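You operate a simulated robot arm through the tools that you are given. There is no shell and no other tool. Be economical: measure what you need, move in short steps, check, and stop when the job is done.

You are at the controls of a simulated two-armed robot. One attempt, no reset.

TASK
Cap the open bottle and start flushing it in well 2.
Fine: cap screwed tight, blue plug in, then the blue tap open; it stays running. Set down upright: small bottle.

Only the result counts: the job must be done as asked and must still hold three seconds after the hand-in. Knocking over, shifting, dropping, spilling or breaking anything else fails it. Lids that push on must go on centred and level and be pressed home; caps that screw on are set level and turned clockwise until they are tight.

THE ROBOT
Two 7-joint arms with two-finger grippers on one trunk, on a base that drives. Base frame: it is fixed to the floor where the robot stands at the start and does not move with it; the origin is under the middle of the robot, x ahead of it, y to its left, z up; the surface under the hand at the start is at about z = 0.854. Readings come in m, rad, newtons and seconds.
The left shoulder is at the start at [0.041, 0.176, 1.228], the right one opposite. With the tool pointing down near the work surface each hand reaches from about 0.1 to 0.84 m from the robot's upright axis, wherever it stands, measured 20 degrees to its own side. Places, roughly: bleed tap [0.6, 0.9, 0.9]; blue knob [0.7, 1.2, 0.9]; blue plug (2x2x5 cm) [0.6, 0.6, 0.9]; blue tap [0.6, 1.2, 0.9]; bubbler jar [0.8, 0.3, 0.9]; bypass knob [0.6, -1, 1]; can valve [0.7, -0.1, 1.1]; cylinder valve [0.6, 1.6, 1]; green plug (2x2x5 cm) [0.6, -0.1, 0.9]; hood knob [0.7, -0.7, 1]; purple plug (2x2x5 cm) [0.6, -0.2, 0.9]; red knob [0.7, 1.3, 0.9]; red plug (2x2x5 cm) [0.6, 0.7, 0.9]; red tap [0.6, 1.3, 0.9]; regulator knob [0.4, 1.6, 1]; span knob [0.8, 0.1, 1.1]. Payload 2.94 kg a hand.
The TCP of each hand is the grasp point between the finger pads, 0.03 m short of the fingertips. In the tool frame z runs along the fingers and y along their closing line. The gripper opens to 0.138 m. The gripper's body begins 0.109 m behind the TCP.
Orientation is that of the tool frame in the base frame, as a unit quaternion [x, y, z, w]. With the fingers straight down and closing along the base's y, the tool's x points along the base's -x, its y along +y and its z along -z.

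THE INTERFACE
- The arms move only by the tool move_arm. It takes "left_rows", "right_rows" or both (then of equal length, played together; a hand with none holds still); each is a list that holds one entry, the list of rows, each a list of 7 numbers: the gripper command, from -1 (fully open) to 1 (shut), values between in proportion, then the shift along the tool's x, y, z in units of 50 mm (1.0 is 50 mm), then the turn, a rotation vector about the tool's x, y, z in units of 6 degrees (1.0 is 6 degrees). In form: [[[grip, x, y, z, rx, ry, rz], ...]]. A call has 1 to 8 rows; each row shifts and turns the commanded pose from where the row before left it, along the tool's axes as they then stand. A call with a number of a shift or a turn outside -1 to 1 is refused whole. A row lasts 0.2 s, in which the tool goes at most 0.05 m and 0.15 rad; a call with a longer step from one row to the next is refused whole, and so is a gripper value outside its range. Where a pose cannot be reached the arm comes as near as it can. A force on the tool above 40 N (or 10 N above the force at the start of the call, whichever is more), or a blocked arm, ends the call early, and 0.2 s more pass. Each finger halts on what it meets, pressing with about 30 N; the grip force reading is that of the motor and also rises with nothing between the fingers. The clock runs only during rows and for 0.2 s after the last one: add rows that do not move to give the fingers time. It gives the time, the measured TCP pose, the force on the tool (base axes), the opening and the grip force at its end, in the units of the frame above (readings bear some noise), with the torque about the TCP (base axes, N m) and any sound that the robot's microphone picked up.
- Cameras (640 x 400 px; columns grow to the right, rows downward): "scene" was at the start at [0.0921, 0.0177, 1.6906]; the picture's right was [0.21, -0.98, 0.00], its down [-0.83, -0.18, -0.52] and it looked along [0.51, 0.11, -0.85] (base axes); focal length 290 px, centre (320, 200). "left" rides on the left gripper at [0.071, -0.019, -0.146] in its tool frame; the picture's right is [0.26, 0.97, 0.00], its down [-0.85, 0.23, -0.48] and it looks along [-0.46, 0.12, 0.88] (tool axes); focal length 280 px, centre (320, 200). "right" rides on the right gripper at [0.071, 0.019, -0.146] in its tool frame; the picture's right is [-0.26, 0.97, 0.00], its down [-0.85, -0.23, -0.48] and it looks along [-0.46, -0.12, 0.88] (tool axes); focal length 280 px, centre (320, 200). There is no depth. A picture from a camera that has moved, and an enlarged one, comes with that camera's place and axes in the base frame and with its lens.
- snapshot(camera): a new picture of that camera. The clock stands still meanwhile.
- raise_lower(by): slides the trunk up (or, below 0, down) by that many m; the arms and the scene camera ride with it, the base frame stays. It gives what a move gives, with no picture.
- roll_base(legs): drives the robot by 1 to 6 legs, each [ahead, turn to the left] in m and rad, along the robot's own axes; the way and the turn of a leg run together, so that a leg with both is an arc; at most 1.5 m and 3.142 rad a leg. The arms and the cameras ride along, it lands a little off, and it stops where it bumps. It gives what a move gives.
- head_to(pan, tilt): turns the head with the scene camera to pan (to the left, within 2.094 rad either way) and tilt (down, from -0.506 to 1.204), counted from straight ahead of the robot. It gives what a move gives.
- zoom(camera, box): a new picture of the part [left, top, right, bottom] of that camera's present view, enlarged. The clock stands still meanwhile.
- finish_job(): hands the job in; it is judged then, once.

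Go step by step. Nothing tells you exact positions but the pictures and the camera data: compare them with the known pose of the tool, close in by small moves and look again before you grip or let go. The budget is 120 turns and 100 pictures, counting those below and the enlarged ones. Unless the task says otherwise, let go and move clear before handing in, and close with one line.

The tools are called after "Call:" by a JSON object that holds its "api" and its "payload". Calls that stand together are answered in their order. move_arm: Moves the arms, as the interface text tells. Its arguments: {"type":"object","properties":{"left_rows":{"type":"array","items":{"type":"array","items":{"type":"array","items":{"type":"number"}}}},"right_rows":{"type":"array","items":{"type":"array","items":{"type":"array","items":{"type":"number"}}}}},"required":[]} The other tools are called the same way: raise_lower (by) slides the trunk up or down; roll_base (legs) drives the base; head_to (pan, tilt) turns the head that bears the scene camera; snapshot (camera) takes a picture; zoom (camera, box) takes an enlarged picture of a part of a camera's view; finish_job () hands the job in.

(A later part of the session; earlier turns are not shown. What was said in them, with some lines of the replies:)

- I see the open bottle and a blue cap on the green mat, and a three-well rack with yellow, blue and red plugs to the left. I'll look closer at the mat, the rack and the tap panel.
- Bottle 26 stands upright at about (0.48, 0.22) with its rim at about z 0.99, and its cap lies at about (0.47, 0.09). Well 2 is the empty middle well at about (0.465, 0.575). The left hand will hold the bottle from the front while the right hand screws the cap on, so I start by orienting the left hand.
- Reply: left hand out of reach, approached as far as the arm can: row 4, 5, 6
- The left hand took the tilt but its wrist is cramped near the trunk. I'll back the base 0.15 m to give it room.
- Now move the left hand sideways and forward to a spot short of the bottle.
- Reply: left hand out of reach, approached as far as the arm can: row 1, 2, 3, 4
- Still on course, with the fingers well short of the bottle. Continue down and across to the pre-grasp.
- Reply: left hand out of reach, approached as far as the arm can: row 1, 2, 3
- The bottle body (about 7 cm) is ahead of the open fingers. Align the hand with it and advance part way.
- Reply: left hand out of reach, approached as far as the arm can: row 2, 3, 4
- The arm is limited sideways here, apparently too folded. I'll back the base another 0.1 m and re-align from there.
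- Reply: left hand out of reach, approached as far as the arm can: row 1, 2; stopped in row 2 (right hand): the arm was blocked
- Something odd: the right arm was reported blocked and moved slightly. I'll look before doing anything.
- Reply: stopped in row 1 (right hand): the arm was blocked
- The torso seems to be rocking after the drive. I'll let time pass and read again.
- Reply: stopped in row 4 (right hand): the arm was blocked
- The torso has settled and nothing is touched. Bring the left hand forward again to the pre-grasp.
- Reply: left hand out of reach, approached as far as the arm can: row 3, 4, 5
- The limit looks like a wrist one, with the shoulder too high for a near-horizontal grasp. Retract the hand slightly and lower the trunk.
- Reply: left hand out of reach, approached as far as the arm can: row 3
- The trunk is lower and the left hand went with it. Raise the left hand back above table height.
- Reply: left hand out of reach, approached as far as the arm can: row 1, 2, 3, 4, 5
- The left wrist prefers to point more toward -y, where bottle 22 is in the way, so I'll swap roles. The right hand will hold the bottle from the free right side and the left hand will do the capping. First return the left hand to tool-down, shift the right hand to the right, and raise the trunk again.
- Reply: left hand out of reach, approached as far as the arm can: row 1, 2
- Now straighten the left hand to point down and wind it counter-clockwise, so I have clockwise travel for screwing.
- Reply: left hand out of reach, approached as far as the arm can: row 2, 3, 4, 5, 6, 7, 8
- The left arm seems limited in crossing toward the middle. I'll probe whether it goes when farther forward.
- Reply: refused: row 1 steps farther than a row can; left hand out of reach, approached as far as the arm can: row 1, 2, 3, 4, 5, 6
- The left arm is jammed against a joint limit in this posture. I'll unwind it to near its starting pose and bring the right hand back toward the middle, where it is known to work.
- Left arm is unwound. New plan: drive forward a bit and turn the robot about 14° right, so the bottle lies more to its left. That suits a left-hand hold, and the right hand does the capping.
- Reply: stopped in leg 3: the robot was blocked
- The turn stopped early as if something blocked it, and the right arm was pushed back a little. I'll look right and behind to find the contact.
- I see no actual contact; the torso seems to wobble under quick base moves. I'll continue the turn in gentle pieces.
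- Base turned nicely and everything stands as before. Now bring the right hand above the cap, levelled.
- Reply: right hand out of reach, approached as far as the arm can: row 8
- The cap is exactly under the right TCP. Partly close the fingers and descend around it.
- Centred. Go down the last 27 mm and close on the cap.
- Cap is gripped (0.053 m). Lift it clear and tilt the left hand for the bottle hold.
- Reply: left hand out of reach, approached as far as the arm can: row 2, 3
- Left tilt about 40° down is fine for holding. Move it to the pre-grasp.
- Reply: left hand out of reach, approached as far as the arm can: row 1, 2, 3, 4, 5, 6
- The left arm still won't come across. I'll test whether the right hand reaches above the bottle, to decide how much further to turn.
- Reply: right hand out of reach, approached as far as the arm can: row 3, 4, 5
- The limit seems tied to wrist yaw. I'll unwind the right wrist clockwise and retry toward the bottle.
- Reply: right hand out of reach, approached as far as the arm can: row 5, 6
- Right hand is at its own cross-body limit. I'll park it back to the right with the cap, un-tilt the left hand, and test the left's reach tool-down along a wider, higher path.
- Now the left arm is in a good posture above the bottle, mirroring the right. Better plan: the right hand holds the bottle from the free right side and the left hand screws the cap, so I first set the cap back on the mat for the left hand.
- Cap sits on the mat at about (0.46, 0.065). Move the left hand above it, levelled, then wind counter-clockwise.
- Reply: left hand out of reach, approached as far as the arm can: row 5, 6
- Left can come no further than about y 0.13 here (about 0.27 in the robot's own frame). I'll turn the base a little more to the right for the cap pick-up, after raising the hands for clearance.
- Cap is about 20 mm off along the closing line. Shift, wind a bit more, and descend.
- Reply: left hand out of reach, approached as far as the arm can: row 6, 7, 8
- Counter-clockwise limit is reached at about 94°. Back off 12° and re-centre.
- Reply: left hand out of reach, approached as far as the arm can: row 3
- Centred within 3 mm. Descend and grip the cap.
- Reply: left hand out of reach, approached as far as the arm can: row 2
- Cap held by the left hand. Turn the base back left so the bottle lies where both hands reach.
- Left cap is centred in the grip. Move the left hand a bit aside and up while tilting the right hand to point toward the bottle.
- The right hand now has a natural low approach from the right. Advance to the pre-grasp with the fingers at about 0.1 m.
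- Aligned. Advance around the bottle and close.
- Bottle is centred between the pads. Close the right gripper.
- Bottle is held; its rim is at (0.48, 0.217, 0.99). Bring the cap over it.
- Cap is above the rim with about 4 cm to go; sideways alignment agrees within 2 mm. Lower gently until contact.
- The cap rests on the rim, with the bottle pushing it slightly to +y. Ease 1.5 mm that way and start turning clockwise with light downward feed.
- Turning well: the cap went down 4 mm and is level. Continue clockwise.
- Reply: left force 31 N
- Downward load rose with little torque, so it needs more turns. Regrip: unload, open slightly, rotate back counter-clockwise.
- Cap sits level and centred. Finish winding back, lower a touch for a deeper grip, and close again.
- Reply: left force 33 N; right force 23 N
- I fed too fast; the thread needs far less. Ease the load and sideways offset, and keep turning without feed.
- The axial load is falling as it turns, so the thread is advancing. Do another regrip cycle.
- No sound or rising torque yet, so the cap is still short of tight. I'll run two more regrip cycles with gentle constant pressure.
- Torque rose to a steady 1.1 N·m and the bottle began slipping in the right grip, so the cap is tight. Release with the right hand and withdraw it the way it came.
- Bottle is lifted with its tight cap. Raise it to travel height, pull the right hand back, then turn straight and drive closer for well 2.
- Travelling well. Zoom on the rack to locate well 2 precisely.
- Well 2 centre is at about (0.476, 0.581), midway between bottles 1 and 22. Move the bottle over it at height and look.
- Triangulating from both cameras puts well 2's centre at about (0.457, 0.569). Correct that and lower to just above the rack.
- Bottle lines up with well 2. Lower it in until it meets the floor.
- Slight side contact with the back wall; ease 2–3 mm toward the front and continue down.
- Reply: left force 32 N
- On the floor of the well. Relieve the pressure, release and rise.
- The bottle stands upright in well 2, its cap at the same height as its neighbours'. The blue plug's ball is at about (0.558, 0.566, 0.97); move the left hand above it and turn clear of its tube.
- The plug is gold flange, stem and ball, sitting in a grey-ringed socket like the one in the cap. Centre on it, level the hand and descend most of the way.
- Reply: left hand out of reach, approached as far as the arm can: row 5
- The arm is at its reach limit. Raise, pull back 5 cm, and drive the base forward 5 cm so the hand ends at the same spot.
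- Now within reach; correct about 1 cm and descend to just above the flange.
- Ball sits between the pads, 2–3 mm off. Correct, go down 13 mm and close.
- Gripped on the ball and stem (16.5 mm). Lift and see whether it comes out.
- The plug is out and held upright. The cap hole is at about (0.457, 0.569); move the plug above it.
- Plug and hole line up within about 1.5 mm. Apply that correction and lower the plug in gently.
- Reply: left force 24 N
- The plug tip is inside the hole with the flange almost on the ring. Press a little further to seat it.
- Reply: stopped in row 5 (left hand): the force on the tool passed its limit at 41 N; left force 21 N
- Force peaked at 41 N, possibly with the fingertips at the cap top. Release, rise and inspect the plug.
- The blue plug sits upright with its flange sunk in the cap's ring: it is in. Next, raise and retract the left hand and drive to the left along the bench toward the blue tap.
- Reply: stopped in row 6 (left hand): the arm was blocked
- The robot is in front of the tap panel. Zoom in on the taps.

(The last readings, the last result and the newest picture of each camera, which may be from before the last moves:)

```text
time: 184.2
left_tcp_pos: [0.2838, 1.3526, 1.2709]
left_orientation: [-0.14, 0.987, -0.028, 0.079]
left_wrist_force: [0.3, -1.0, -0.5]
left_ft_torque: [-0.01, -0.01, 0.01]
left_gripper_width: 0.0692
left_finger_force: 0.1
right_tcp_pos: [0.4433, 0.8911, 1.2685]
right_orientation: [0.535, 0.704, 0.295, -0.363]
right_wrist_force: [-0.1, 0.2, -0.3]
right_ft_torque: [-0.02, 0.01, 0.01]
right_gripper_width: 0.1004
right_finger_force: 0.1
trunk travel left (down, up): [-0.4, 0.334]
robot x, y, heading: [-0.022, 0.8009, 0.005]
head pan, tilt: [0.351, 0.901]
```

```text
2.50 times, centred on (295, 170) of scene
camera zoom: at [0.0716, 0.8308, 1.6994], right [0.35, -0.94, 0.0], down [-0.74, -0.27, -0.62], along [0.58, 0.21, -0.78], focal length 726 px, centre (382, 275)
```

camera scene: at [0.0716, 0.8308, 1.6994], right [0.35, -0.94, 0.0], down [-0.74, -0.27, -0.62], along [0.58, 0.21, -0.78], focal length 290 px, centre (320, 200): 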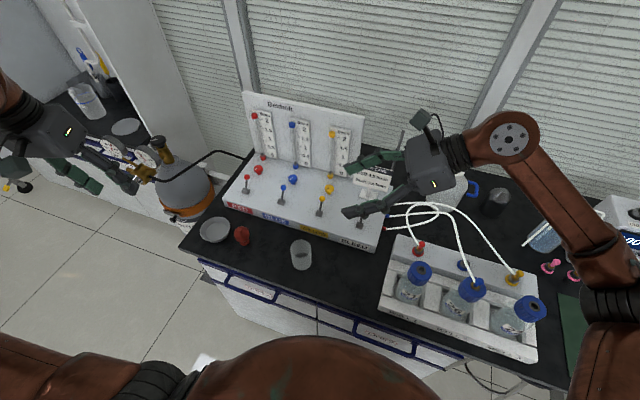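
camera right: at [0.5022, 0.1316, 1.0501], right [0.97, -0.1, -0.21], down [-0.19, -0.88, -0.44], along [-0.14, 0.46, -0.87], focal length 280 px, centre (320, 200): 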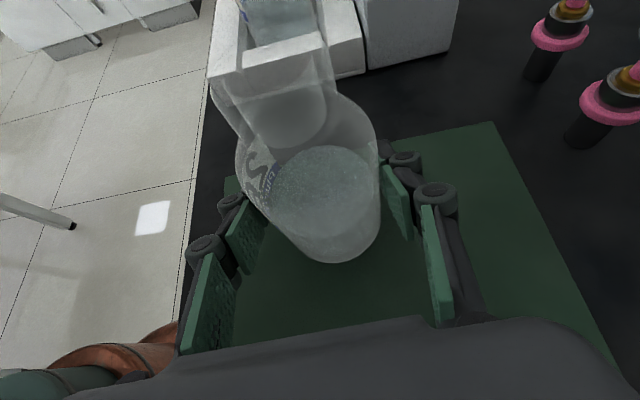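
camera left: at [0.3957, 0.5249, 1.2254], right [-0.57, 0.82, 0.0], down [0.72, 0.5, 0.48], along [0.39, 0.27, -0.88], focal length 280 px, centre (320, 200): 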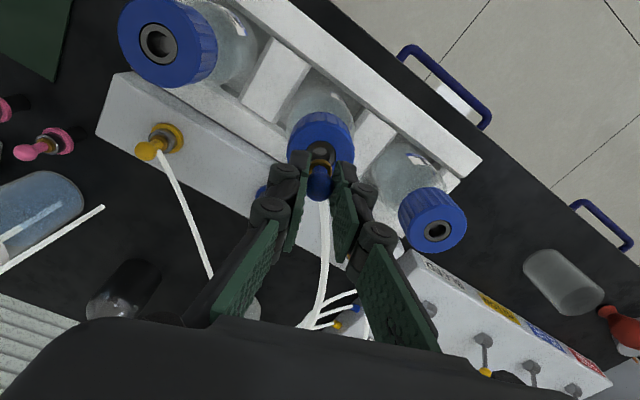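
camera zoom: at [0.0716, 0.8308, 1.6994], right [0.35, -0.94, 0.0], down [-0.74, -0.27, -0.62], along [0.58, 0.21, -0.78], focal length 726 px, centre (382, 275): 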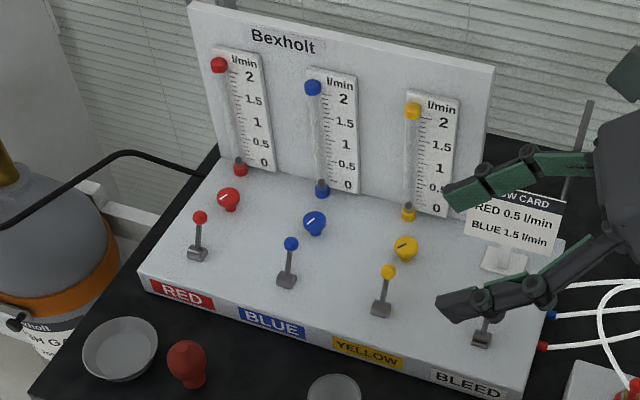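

The blue tap is a small lever: base at about (0.60, 1.165, 0.915), ball at about (0.63, 1.168, 0.955), leaning to the back. Move the left hand above it, level it, withdraw the right hand, then look closely.

Call:
{"api": "move_arm", "payload": {"left_rows": [[[0.2, 0, 0, 0, -0.37, 0.71, 0], [0.2, 0, 0, 0, -0.37, 0.71, 0], [0.2, 0, 0, 0, 0, 0, 0]]], "right_rows": [[[-0.45, 0, 0, -0.9, 0, 0, 0], [-0.45, 0, 0, -0.9, 0, 0, 0], [-0.45, 0, 0, -0.9, 0, 0, 0]]]}}

Call:
{"api": "move_arm", "payload": {"left_rows": [[[0.2, -0.63, -0.675, 0, 0, 0, 0], [0.2, -0.63, -0.675, 0, 0, 0, 0], [0.2, -0.63, -0.675, 0, 0, 0, 0], [0.2, -0.63, -0.675, 0, 0, 0, 0], [0.2, -0.63, -0.675, 0, 0, 0, 0], [0.2, -0.63, -0.675, 0, 0, 0, 0], [0.2, -0.63, -0.675, 0, 0, 0, 0], [0.2, -0.63, -0.675, 0, 0, 0, 0]]]}}

Call:
{"api": "move_arm", "payload": {"left_rows": [[[0.2, 0, 0, 0.6, 0, 0, 0], [0.2, 0, 0, 0.6, 0, 0, 0], [0.2, 0, 0, 0.6, 0, 0, 0], [0.2, 0, 0, 0, 0, 0, 0]]]}}

Call:
{"api": "snapshot", "payload": {"camera": "left"}}

```text
time: 185.0
left_tcp_pos: [0.2847, 1.3487, 1.2669]
left_orientation: [-0.139, 0.99, -0.009, 0.022]
left_wrist_force: [0.2, 0.8, 0.5]
left_ft_torque: [0.02, -0.02, 0.02]
left_gripper_width: 0.0551
left_finger_force: 0.1
left hand out of reach, approached as far as the arm can: row 2
right_tcp_pos: [0.4681, 0.7817, 1.3455]
right_orientation: [0.534, 0.704, 0.296, -0.363]
right_wrist_force: [-0.1, -1.0, -0.5]
right_ft_torque: [0.0, 0.02, 0.01]
right_gripper_width: 0.1001
right_finger_force: 0.0
trunk travel left (down, up): [-0.4, 0.334]
robot x, y, heading: [-0.0269, 0.7976, 0.0]
head pan, tilt: [0.351, 0.901]
```

```text
time: 186.8
left_tcp_pos: [0.5711, 1.1817, 1.2663]
left_orientation: [-0.142, 0.99, 0.0, -0.001]
left_wrist_force: [-0.3, 0.5, 0.0]
left_ft_torque: [0.0, 0.0, 0.0]
left_gripper_width: 0.0555
left_finger_force: 0.0
left hand out of reach, approached as far as the arm can: row 8
right_tcp_pos: [0.4694, 0.7841, 1.3443]
right_orientation: [0.536, 0.704, 0.295, -0.362]
right_wrist_force: [0.1, -0.2, -1.2]
right_ft_torque: [-0.01, -0.01, -0.04]
right_gripper_width: 0.1002
right_finger_force: 0.0
trunk travel left (down, up): [-0.4, 0.334]
robot x, y, heading: [-0.0283, 0.7994, 0.003]
head pan, tilt: [0.351, 0.901]
```

```text
time: 187.8
left_tcp_pos: [0.5735, 1.1788, 1.1768]
left_orientation: [-0.138, 0.99, -0.001, 0.0]
left_wrist_force: [0.2, 0.0, -0.4]
left_ft_torque: [0.01, 0.02, 0.03]
left_gripper_width: 0.0552
left_finger_force: 0.0
right_tcp_pos: [0.4694, 0.7827, 1.3451]
right_orientation: [0.535, 0.704, 0.295, -0.362]
right_wrist_force: [-0.1, -0.1, -0.1]
right_ft_torque: [0.0, -0.01, 0.03]
right_gripper_width: 0.0999
right_finger_force: 0.0
trunk travel left (down, up): [-0.4, 0.334]
robot x, y, heading: [-0.0242, 0.8034, 0.002]
head pan, tilt: [0.351, 0.901]
```

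```text
9 pictures are left
camera left: at [0.508, 1.1404, 1.3218], right [-0.52, 0.86, 0.0], down [0.75, 0.46, 0.48], along [0.41, 0.25, -0.88], focal length 280 px, centre (320, 200)
```

left: 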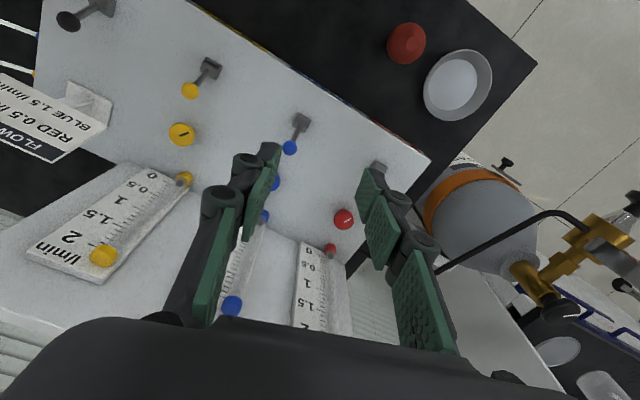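

Call:
{"api": "zoom", "payload": {"camera": "left", "box": [170, 40, 320, 160]}}

```text
3.33 times, centred on (245, 100) of left
camera zoom: at [0.508, 1.1404, 1.3218], right [-0.52, 0.86, 0.0], down [0.75, 0.46, 0.48], along [0.41, 0.25, -0.88], focal length 935 px, centre (570, 533)
```

zoom: 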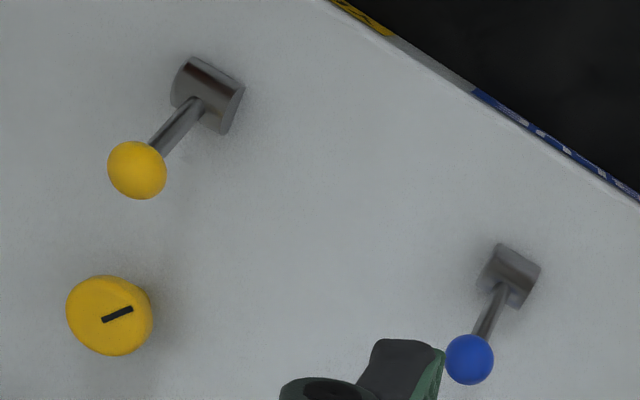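

The lever hinges about a horizontal axis along y and leans back, so opening means flipping it toward the front. Square the hand up, go above the ball and descend part way.

Call:
{"api": "move_arm", "payload": {"left_rows": [[[0.28, 0, 0, 0.3, 0, 0, 0.88], [0.28, 0, 0, 0.3, 0, 0, 0.88], [0.28, 0, 0, 0.3, 0, 0, 0.88], [0.28, -0.585, -0.138, 0.5, 0, 0, 0], [0.28, -0.585, -0.138, 0.5, 0, 0, 0], [0.28, 0, 0, 0.6, 0, 0, 0], [0.28, 0, 0, 0.5, 0, 0, 0], [0.28, 0, 0, 0, 0, 0, 0]]]}}

Call:
{"api": "snapshot", "payload": {"camera": "left"}}

```text
time: 189.6
left_tcp_pos: [0.5824, 1.1784, 1.0415]
left_orientation: [-0.001, 1.0, -0.001, 0.001]
left_wrist_force: [0.6, -0.3, 0.1]
left_ft_torque: [-0.01, 0.02, -0.03]
left_gripper_width: 0.0496
left_finger_force: 0.0
left hand out of reach, approached as far as the arm can: row 4, 5, 6, 7
right_tcp_pos: [0.4694, 0.7824, 1.3449]
right_orientation: [0.535, 0.704, 0.295, -0.363]
right_wrist_force: [-0.1, 0.8, -0.4]
right_ft_torque: [-0.01, -0.03, 0.04]
right_gripper_width: 0.1001
right_finger_force: 0.1
trunk travel left (down, up): [-0.4, 0.334]
robot x, y, heading: [-0.0238, 0.8032, 0.004]
head pan, tilt: [0.351, 0.901]
```

```text
7 pictures are left
camera left: at [0.5089, 1.1592, 1.1852], right [-0.26, 0.96, 0.0], down [0.85, 0.23, 0.48], along [0.46, 0.12, -0.88], focal length 280 px, centre (320, 200)
```

left: 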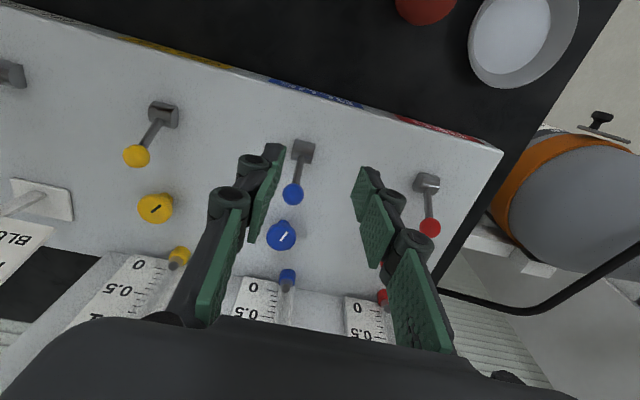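

Reach is short again; drive the base 6 cm forward (the fingertips are well above the knobs).

Call:
{"api": "roll_base", "payload": {"legs": [[0.03, 0], [0.03, 0]]}}

Call:
{"api": "move_arm", "payload": {"left_rows": [[[0.28, 0, -0.27, 0, 0, 0, 0], [0.28, 0, 0, 0, 0, 0, 0], [0.28, 0, 0, 0, 0, 0, 0]]]}}

```text
time: 190.9
left_tcp_pos: [0.6393, 1.1795, 1.0421]
left_orientation: [-0.001, 1.0, -0.001, 0.001]
left_wrist_force: [-0.2, 0.4, -0.4]
left_ft_torque: [-0.02, 0.07, 0.02]
left_gripper_width: 0.0495
left_finger_force: 0.1
right_tcp_pos: [0.5276, 0.782, 1.3458]
right_orientation: [0.535, 0.704, 0.295, -0.361]
right_wrist_force: [-0.5, 0.1, -0.2]
right_ft_torque: [-0.02, 0.03, 0.0]
right_gripper_width: 0.1001
right_finger_force: 0.0
trunk travel left (down, up): [-0.4, 0.334]
robot x, y, heading: [0.0359, 0.8058, 0.003]
head pan, tilt: [0.351, 0.901]
```

```text
time: 191.7
left_tcp_pos: [0.6382, 1.1661, 1.0442]
left_orientation: [-0.001, 1.0, -0.001, 0.004]
left_wrist_force: [0.2, -0.3, 1.2]
left_ft_torque: [0.02, 0.04, 0.0]
left_gripper_width: 0.0496
left_finger_force: 0.2
right_tcp_pos: [0.5243, 0.7822, 1.3478]
right_orientation: [0.535, 0.705, 0.296, -0.36]
right_wrist_force: [0.2, -0.7, 0.3]
right_ft_torque: [0.0, 0.01, 0.05]
right_gripper_width: 0.1001
right_finger_force: 0.0
trunk travel left (down, up): [-0.4, 0.334]
robot x, y, heading: [0.0393, 0.8003, 0.001]
head pan, tilt: [0.351, 0.901]
```

Call:
{"api": "move_arm", "payload": {"left_rows": [[[0.28, 0.1, -0.02, 0, 0, 0, 0], [0.28, 0, 0, 0.6, 0, 0, 0], [0.28, 0, 0, 0.5, 0, 0, 0], [0.28, 0, 0, 0.2, 0, 0, 0], [0.28, 0, 0, 0, 0, 0, 0]]]}}

Call:
{"api": "snapshot", "payload": {"camera": "left"}}

```text
time: 192.9
left_tcp_pos: [0.6184, 1.17, 0.9839]
left_orientation: [-0.001, 1.0, -0.001, 0.004]
left_wrist_force: [-0.5, 0.2, 0.9]
left_ft_torque: [0.01, 0.0, 0.05]
left_gripper_width: 0.0498
left_finger_force: 0.2
left hand out of reach, approached as far as the arm can: row 3, 4
right_tcp_pos: [0.5237, 0.783, 1.3464]
right_orientation: [0.535, 0.704, 0.297, -0.36]
right_wrist_force: [0.1, 0.9, -0.2]
right_ft_torque: [0.03, -0.02, -0.04]
right_gripper_width: 0.1001
right_finger_force: 0.0
trunk travel left (down, up): [-0.4, 0.334]
robot x, y, heading: [0.0394, 0.8042, 0.004]
head pan, tilt: [0.351, 0.901]
```

```text
6 pictures are left
camera left: at [0.5452, 1.1501, 1.1284], right [-0.26, 0.96, 0.0], down [0.84, 0.23, 0.48], along [0.47, 0.12, -0.88], focal length 280 px, centre (320, 200)
```

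left: 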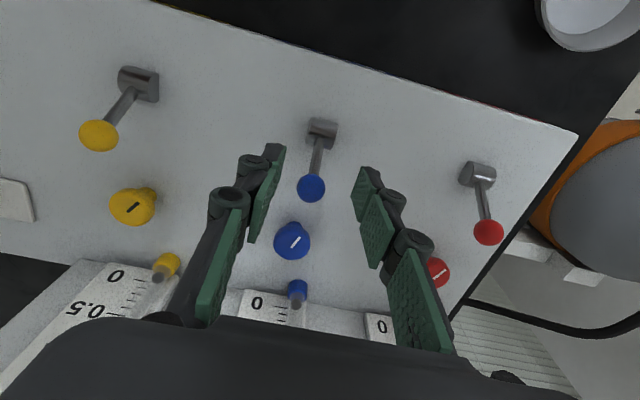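

Still short of the ball. Turning the robot slightly right puts the tap further to its left, where the arm reached better; raise first, then turn.

Call:
{"api": "move_arm", "payload": {"left_rows": [[[0.28, 0, 0, -0.8, 0, 0, 0], [0.28, 0, 0, -0.8, 0, 0, 0], [0.28, 0.8, 0, 0, 0, 0, 0], [0.28, 0, 0.9, 0, 0, 0, 0], [0.28, 0, 0.9, 0, 0, 0, 0], [0.28, 0, 0, 0, 0, 0, 0]]]}}

Call:
{"api": "roll_base", "payload": {"legs": [[0, -0.1], [0, -0.1]]}}

Call:
{"api": "move_arm", "payload": {"left_rows": [[[0.28, 0, 0, 0, 0, 0, -1], [0.28, 0, 0, 0, 0, 0, -0.9], [0.28, 0, 0, 0, 0, 0, 0]]]}}

```text
time: 194.3
left_tcp_pos: [0.5797, 1.2588, 1.0643]
left_orientation: [-0.001, 1.0, -0.001, 0.003]
left_wrist_force: [-0.1, -0.3, -0.5]
left_ft_torque: [0.02, 0.04, -0.03]
left_gripper_width: 0.0496
left_finger_force: 0.1
right_tcp_pos: [0.5255, 0.782, 1.3461]
right_orientation: [0.534, 0.705, 0.296, -0.361]
right_wrist_force: [1.1, -0.1, -0.9]
right_ft_torque: [0.0, 0.03, -0.02]
right_gripper_width: 0.1001
right_finger_force: 0.1
trunk travel left (down, up): [-0.4, 0.334]
robot x, y, heading: [0.0375, 0.8017, 0.006]
head pan, tilt: [0.351, 0.901]
```

```text
time: 195.7
left_tcp_pos: [0.6602, 1.14, 1.0644]
left_orientation: [0.1, 0.995, -0.001, 0.003]
left_wrist_force: [-0.1, -0.4, -0.3]
left_ft_torque: [0.09, 0.02, -0.01]
left_gripper_width: 0.0498
left_finger_force: 0.1
right_tcp_pos: [0.5113, 0.6839, 1.3465]
right_orientation: [0.603, 0.647, 0.331, -0.329]
right_wrist_force: [0.5, -1.0, 0.3]
right_ft_torque: [0.04, 0.03, 0.07]
right_gripper_width: 0.0999
right_finger_force: 0.1
trunk travel left (down, up): [-0.4, 0.334]
robot x, y, heading: [0.0325, 0.8069, -0.201]
head pan, tilt: [0.351, 0.901]
```

```text
time: 196.5
left_tcp_pos: [0.6599, 1.1435, 1.0639]
left_orientation: [-0.001, 1.0, -0.001, 0.004]
left_wrist_force: [-0.3, 0.0, 0.2]
left_ft_torque: [-0.04, -0.02, 0.0]
left_gripper_width: 0.0498
left_finger_force: 0.1
right_tcp_pos: [0.5114, 0.6857, 1.3462]
right_orientation: [0.602, 0.648, 0.331, -0.329]
right_wrist_force: [0.4, 0.2, -0.2]
right_ft_torque: [-0.03, 0.02, 0.02]
right_gripper_width: 0.0999
right_finger_force: 0.0
trunk travel left (down, up): [-0.4, 0.334]
robot x, y, heading: [0.0381, 0.8007, -0.205]
head pan, tilt: [0.351, 0.901]
```

Call:
{"api": "move_arm", "payload": {"left_rows": [[[0.28, 0.56, 0.45, 0, 0, 0.07, 0], [0.28, 0, 0, 0.6, 0, 0, 0], [0.28, 0, 0, 0.6, 0, 0, 0], [0.28, 0, 0, 0.4, 0, 0, 0], [0.28, 0, 0, 0.15, 0, 0, 0], [0.28, 0, 0, 0, 0, 0, 0]]]}}

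Call:
{"api": "zoom", "payload": {"camera": "left", "box": [220, 100, 420, 240]}}

```text
time: 197.9
left_tcp_pos: [0.6315, 1.1639, 0.9744]
left_orientation: [0.0, 1.0, -0.002, 0.0]
left_wrist_force: [0.1, 0.8, 0.7]
left_ft_torque: [-0.03, 0.0, 0.01]
left_gripper_width: 0.0495
left_finger_force: 0.1
right_tcp_pos: [0.5109, 0.6858, 1.3477]
right_orientation: [0.602, 0.647, 0.331, -0.33]
right_wrist_force: [-0.1, 0.1, 0.4]
right_ft_torque: [0.02, -0.04, 0.01]
right_gripper_width: 0.1001
right_finger_force: 0.0
trunk travel left (down, up): [-0.4, 0.334]
robot x, y, heading: [0.0363, 0.7972, -0.198]
head pan, tilt: [0.351, 0.901]
```

```text
2.86 times, centred on (320, 170) of left
camera zoom: at [0.5605, 1.145, 1.1206], right [-0.26, 0.96, 0.0], down [0.85, 0.23, 0.47], along [0.46, 0.12, -0.88], focal length 801 px, centre (320, 286)
```

zoom: 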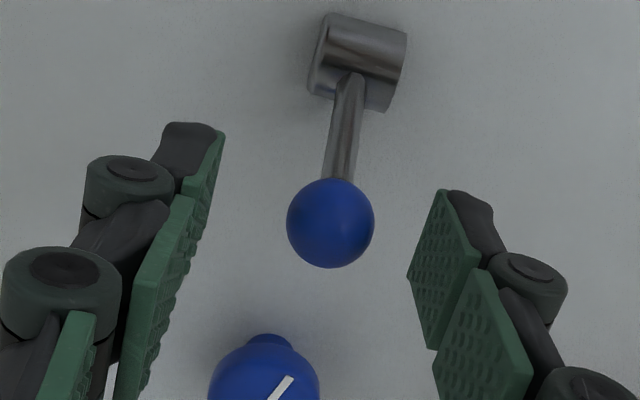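

The ball is squarely between the pads. Close and carry it forward over the hinge in an arc.

Call:
{"api": "move_arm", "payload": {"left_rows": [[[0.28, 0, 0.05, 0, 0, 0, 0], [1, 0, 0, 0, 0, 0, 0], [1, 0, 0, 0, 0, 0, 0], [1, 0, 0, 0, 0, 0, 0], [1, 0.15, 0, -0.07, 0, 0, 0], [1, 0.2, 0, -0.07, 0, 0, 0], [1, 0.2, 0, -0.04, 0, 0, 0], [1, 0.2, 0, 0.04, 0, 0, 0]]]}}

Call:
{"api": "move_arm", "payload": {"left_rows": [[[1, 0.2, 0, 0.07, 0, 0, 0], [1, 0.2, 0, 0.1, 0, 0, 0], [1, 0.1, 0, 0.06, 0, 0, 0], [1, 0, 0, 0, 0, 0, 0]]]}}

Call:
{"api": "snapshot", "payload": {"camera": "left"}}

```text
time: 199.7
left_tcp_pos: [0.5903, 1.1669, 0.9818]
left_orientation: [-0.002, 1.0, 0.0, -0.006]
left_wrist_force: [-2.5, 3.4, -1.1]
left_ft_torque: [-0.33, -0.27, -0.01]
left_gripper_width: 0.006
left_finger_force: 24.2
right_tcp_pos: [0.5115, 0.6851, 1.3471]
right_orientation: [0.602, 0.648, 0.33, -0.329]
right_wrist_force: [0.0, -0.2, 0.7]
right_ft_torque: [-0.04, 0.02, -0.01]
right_gripper_width: 0.1001
right_finger_force: 0.1
trunk travel left (down, up): [-0.4, 0.334]
robot x, y, heading: [0.0344, 0.8036, -0.198]
head pan, tilt: [0.351, 0.901]
```

```text
time: 200.7
left_tcp_pos: [0.5666, 1.1661, 0.9708]
left_orientation: [-0.001, 1.0, -0.001, 0.0]
left_wrist_force: [0.9, -0.9, -0.9]
left_ft_torque: [-0.01, -0.02, 0.01]
left_gripper_width: 0.0002
left_finger_force: 28.5
right_tcp_pos: [0.5101, 0.6855, 1.347]
right_orientation: [0.603, 0.647, 0.331, -0.329]
right_wrist_force: [0.0, 0.0, 0.3]
right_ft_torque: [0.0, -0.01, -0.03]
right_gripper_width: 0.0999
right_finger_force: 0.0
trunk travel left (down, up): [-0.4, 0.334]
robot x, y, heading: [0.0343, 0.802, -0.198]
head pan, tilt: [0.351, 0.901]
```

```text
4 pictures are left
camera left: at [0.4969, 1.1467, 1.1162], right [-0.26, 0.96, 0.0], down [0.85, 0.23, 0.47], along [0.46, 0.12, -0.88], focal length 280 px, centre (320, 200)
```

left: 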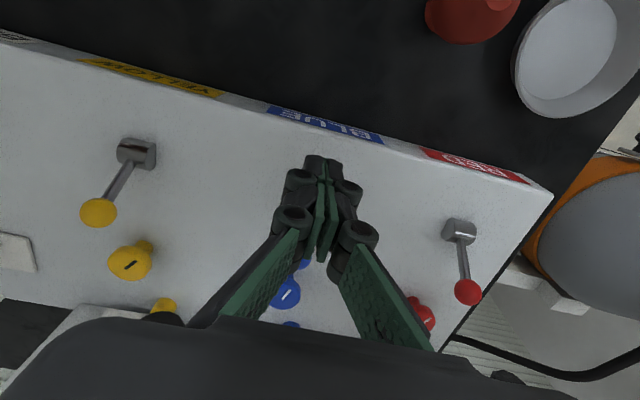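

The fingers slipped off; the ball stayed back. Use the closed fingers as a hook: rise, go behind the ball, and lower.

Call:
{"api": "move_arm", "payload": {"left_rows": [[[1, 0, 0, -0.6, 0, 0, 0], [1, 0, 0, -0.5, 0, 0, 0], [1, -0.95, 0, 0, 0, 0, 0], [1, -0.95, 0, 0, 0, 0, 0], [1, 0, 0, 0.5, 0, 0, 0], [1, 0, 0, 0, 0, 0, 0]]]}}

```text
time: 202.1
left_tcp_pos: [0.6648, 1.1665, 1.0022]
left_orientation: [0.0, 1.0, -0.001, -0.001]
left_wrist_force: [-0.3, 0.6, -0.7]
left_ft_torque: [-0.01, 0.0, 0.01]
left_gripper_width: 0.0
left_finger_force: 28.3
right_tcp_pos: [0.5101, 0.6852, 1.3464]
right_orientation: [0.602, 0.648, 0.33, -0.33]
right_wrist_force: [0.7, -0.4, -0.3]
right_ft_torque: [0.04, 0.0, -0.02]
right_gripper_width: 0.1001
right_finger_force: 0.1
trunk travel left (down, up): [-0.4, 0.334]
robot x, y, heading: [0.0352, 0.8025, -0.198]
head pan, tilt: [0.351, 0.901]
```

Reach is fine here. Lower behind the ball and pull forward.

Call:
{"api": "move_arm", "payload": {"left_rows": [[[1, 0.06, 0, 0, 0, 0, 0], [1, 0, 0, 0.3, 0, 0, 0], [1, 0, 0, 0.3, 0, 0, 0], [1, 0.15, 0, 0, 0, 0, 0], [1, 0.2, 0, 0, 0, 0, 0], [1, 0.2, 0, 0, 0, 0, 0], [1, 0.2, 0, 0, 0, 0, 0], [1, 0.2, 0, 0, 0, 0, 0]]]}}

Call:
{"api": "move_arm", "payload": {"left_rows": [[[1, 0.2, 0, 0, 0, 0, 0], [1, 0.2, 0, 0, 0, 0, 0], [1, 0.15, 0, 0, 0, 0, 0], [1, 0, 0, 0, 0, 0, 0]]]}}

Call:
{"api": "snapshot", "payload": {"camera": "left"}}

```text
time: 203.9
left_tcp_pos: [0.6127, 1.1658, 0.9722]
left_orientation: [0.001, 1.0, -0.002, 0.0]
left_wrist_force: [-0.3, 0.4, -0.2]
left_ft_torque: [0.0, -0.01, 0.02]
left_gripper_width: 0.0
left_finger_force: 28.6
right_tcp_pos: [0.5109, 0.6859, 1.3467]
right_orientation: [0.603, 0.647, 0.331, -0.329]
right_wrist_force: [-0.4, -0.4, 1.0]
right_ft_torque: [-0.01, -0.05, 0.01]
right_gripper_width: 0.1
right_finger_force: 0.2
trunk travel left (down, up): [-0.4, 0.334]
robot x, y, heading: [0.0336, 0.8002, -0.202]
head pan, tilt: [0.351, 0.901]
```

```text
time: 204.7
left_tcp_pos: [0.601, 1.1654, 0.9767]
left_orientation: [0.003, 1.0, -0.003, 0.015]
left_wrist_force: [23.7, 1.9, -10.5]
left_ft_torque: [0.09, -0.88, -0.09]
left_gripper_width: 0.0001
left_finger_force: 29.2
right_tcp_pos: [0.5115, 0.6855, 1.3457]
right_orientation: [0.603, 0.647, 0.331, -0.33]
right_wrist_force: [-0.1, 0.2, -0.4]
right_ft_torque: [0.04, -0.04, -0.05]
right_gripper_width: 0.1003
right_finger_force: 0.1
trunk travel left (down, up): [-0.4, 0.334]
robot x, y, heading: [0.0369, 0.7995, -0.204]
head pan, tilt: [0.351, 0.901]
stopped in row 3 (left hand): the force on the tool passed its limit at 44 N (the readings are from after the stop); the commanded pose is now the measured one
```

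```text
3 pictures are left
camera left: at [0.5257, 1.1462, 1.1191], right [-0.26, 0.97, -0.01], down [0.84, 0.23, 0.5], along [0.49, 0.12, -0.87], focal length 280 px, centre (320, 200)
```

left: 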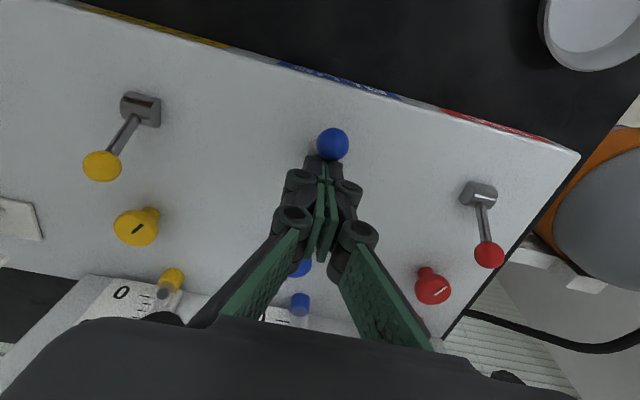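

The ball is now at about x 0.577, on the front side against its stop. Back off, rise and check the rotameter and lever.

Call:
{"api": "move_arm", "payload": {"left_rows": [[[1, -0.3, 0, 0, 0, 0, 0], [1, -0.2, 0, -0.3, 0, 0, 0], [1, 0, 0, -0.8, 0, 0, 0], [1, 0, 0, -0.8, 0, 0, 0], [1, 0, 0, -0.8, 0, 0, 0], [1, 0.5, 0.6, -0.5, 0, 0, 0], [1, 0.5, 0.6, -0.5, 0, 0, 0], [1, 0.5, 0.6, 0, 0, 0, 0]]]}}

Call:
{"api": "head_to", "payload": {"pan": 0.45, "tilt": 0.8}}

Call:
{"api": "snapshot", "payload": {"camera": "scene"}}

```text
time: 206.5
left_tcp_pos: [0.5455, 1.2587, 1.1582]
left_orientation: [0.002, 1.0, -0.003, 0.01]
left_wrist_force: [0.3, 2.3, 0.2]
left_ft_torque: [-0.09, -0.03, 0.0]
left_gripper_width: 0.0
left_finger_force: 28.8
right_tcp_pos: [0.5123, 0.6877, 1.3466]
right_orientation: [0.604, 0.647, 0.33, -0.328]
right_wrist_force: [0.8, 0.7, -0.7]
right_ft_torque: [-0.03, 0.02, 0.0]
right_gripper_width: 0.0999
right_finger_force: 0.1
trunk travel left (down, up): [-0.4, 0.334]
robot x, y, heading: [0.0387, 0.7998, -0.205]
head pan, tilt: [0.351, 0.901]
```

```text
time: 207.2
left_tcp_pos: [0.5442, 1.2549, 1.1604]
left_orientation: [0.002, 1.0, -0.001, 0.01]
left_wrist_force: [0.0, -0.5, 0.4]
left_ft_torque: [0.03, -0.02, -0.03]
left_gripper_width: 0.0
left_finger_force: 28.4
right_tcp_pos: [0.511, 0.6855, 1.3472]
right_orientation: [0.603, 0.647, 0.331, -0.329]
right_wrist_force: [0.3, -0.6, 0.0]
right_ft_torque: [0.01, -0.02, -0.02]
right_gripper_width: 0.1001
right_finger_force: 0.0
trunk travel left (down, up): [-0.4, 0.334]
robot x, y, heading: [0.0403, 0.7982, -0.198]
head pan, tilt: [0.45, 0.799]
```

```text
2 pictures are left
camera scene: at [0.1394, 0.8183, 1.7073], right [0.25, -0.97, 0.0], down [-0.7, -0.18, -0.7], along [0.68, 0.17, -0.72], focal length 290 px, centre (320, 200)
```

scene: 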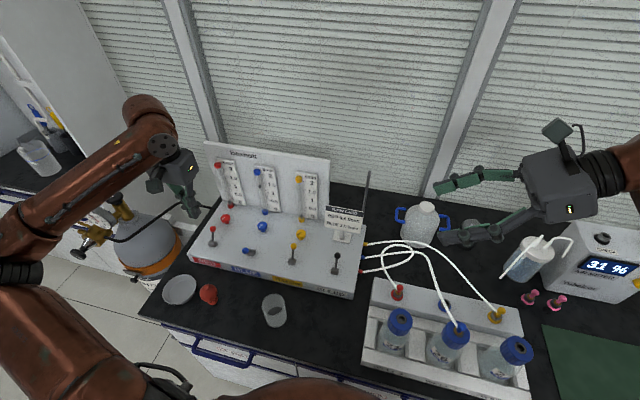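

The blue lever is flipped forward and the air meter has dropped to 31 %, so gas is flowing. One zoom to check the blue flow.

Call:
{"api": "zoom", "payload": {"camera": "scene", "box": [195, 140, 375, 285]}}

```text
2.76 times, centred on (285, 212) of scene
camera zoom: at [0.1394, 0.8183, 1.7073], right [0.25, -0.97, 0.0], down [-0.7, -0.18, -0.7], along [0.68, 0.17, -0.72], focal length 801 px, centre (417, 166)
```

zoom: 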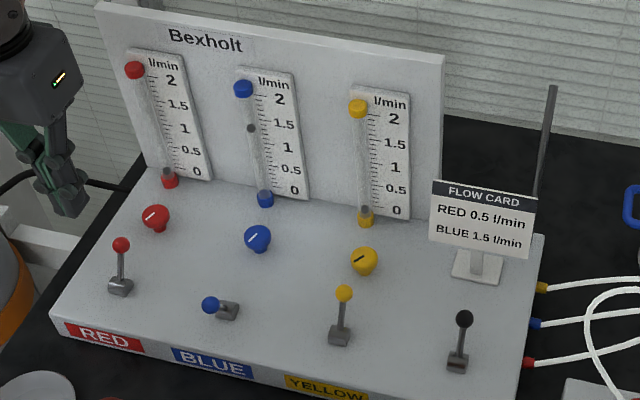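

The blue float stands at about 1.5 l/min, matching the flow card. The cap is tight, the plug is in, both hands are clear, and the flush is running, so I hand in.

Call:
{"api": "finish_job", "payload": {}}

```text
The job is handed in.
```

Bottle 26 is capped tight and stands upright in well 2 with the blue plug in. The blue tap is open and running at about 1.5 l/min.
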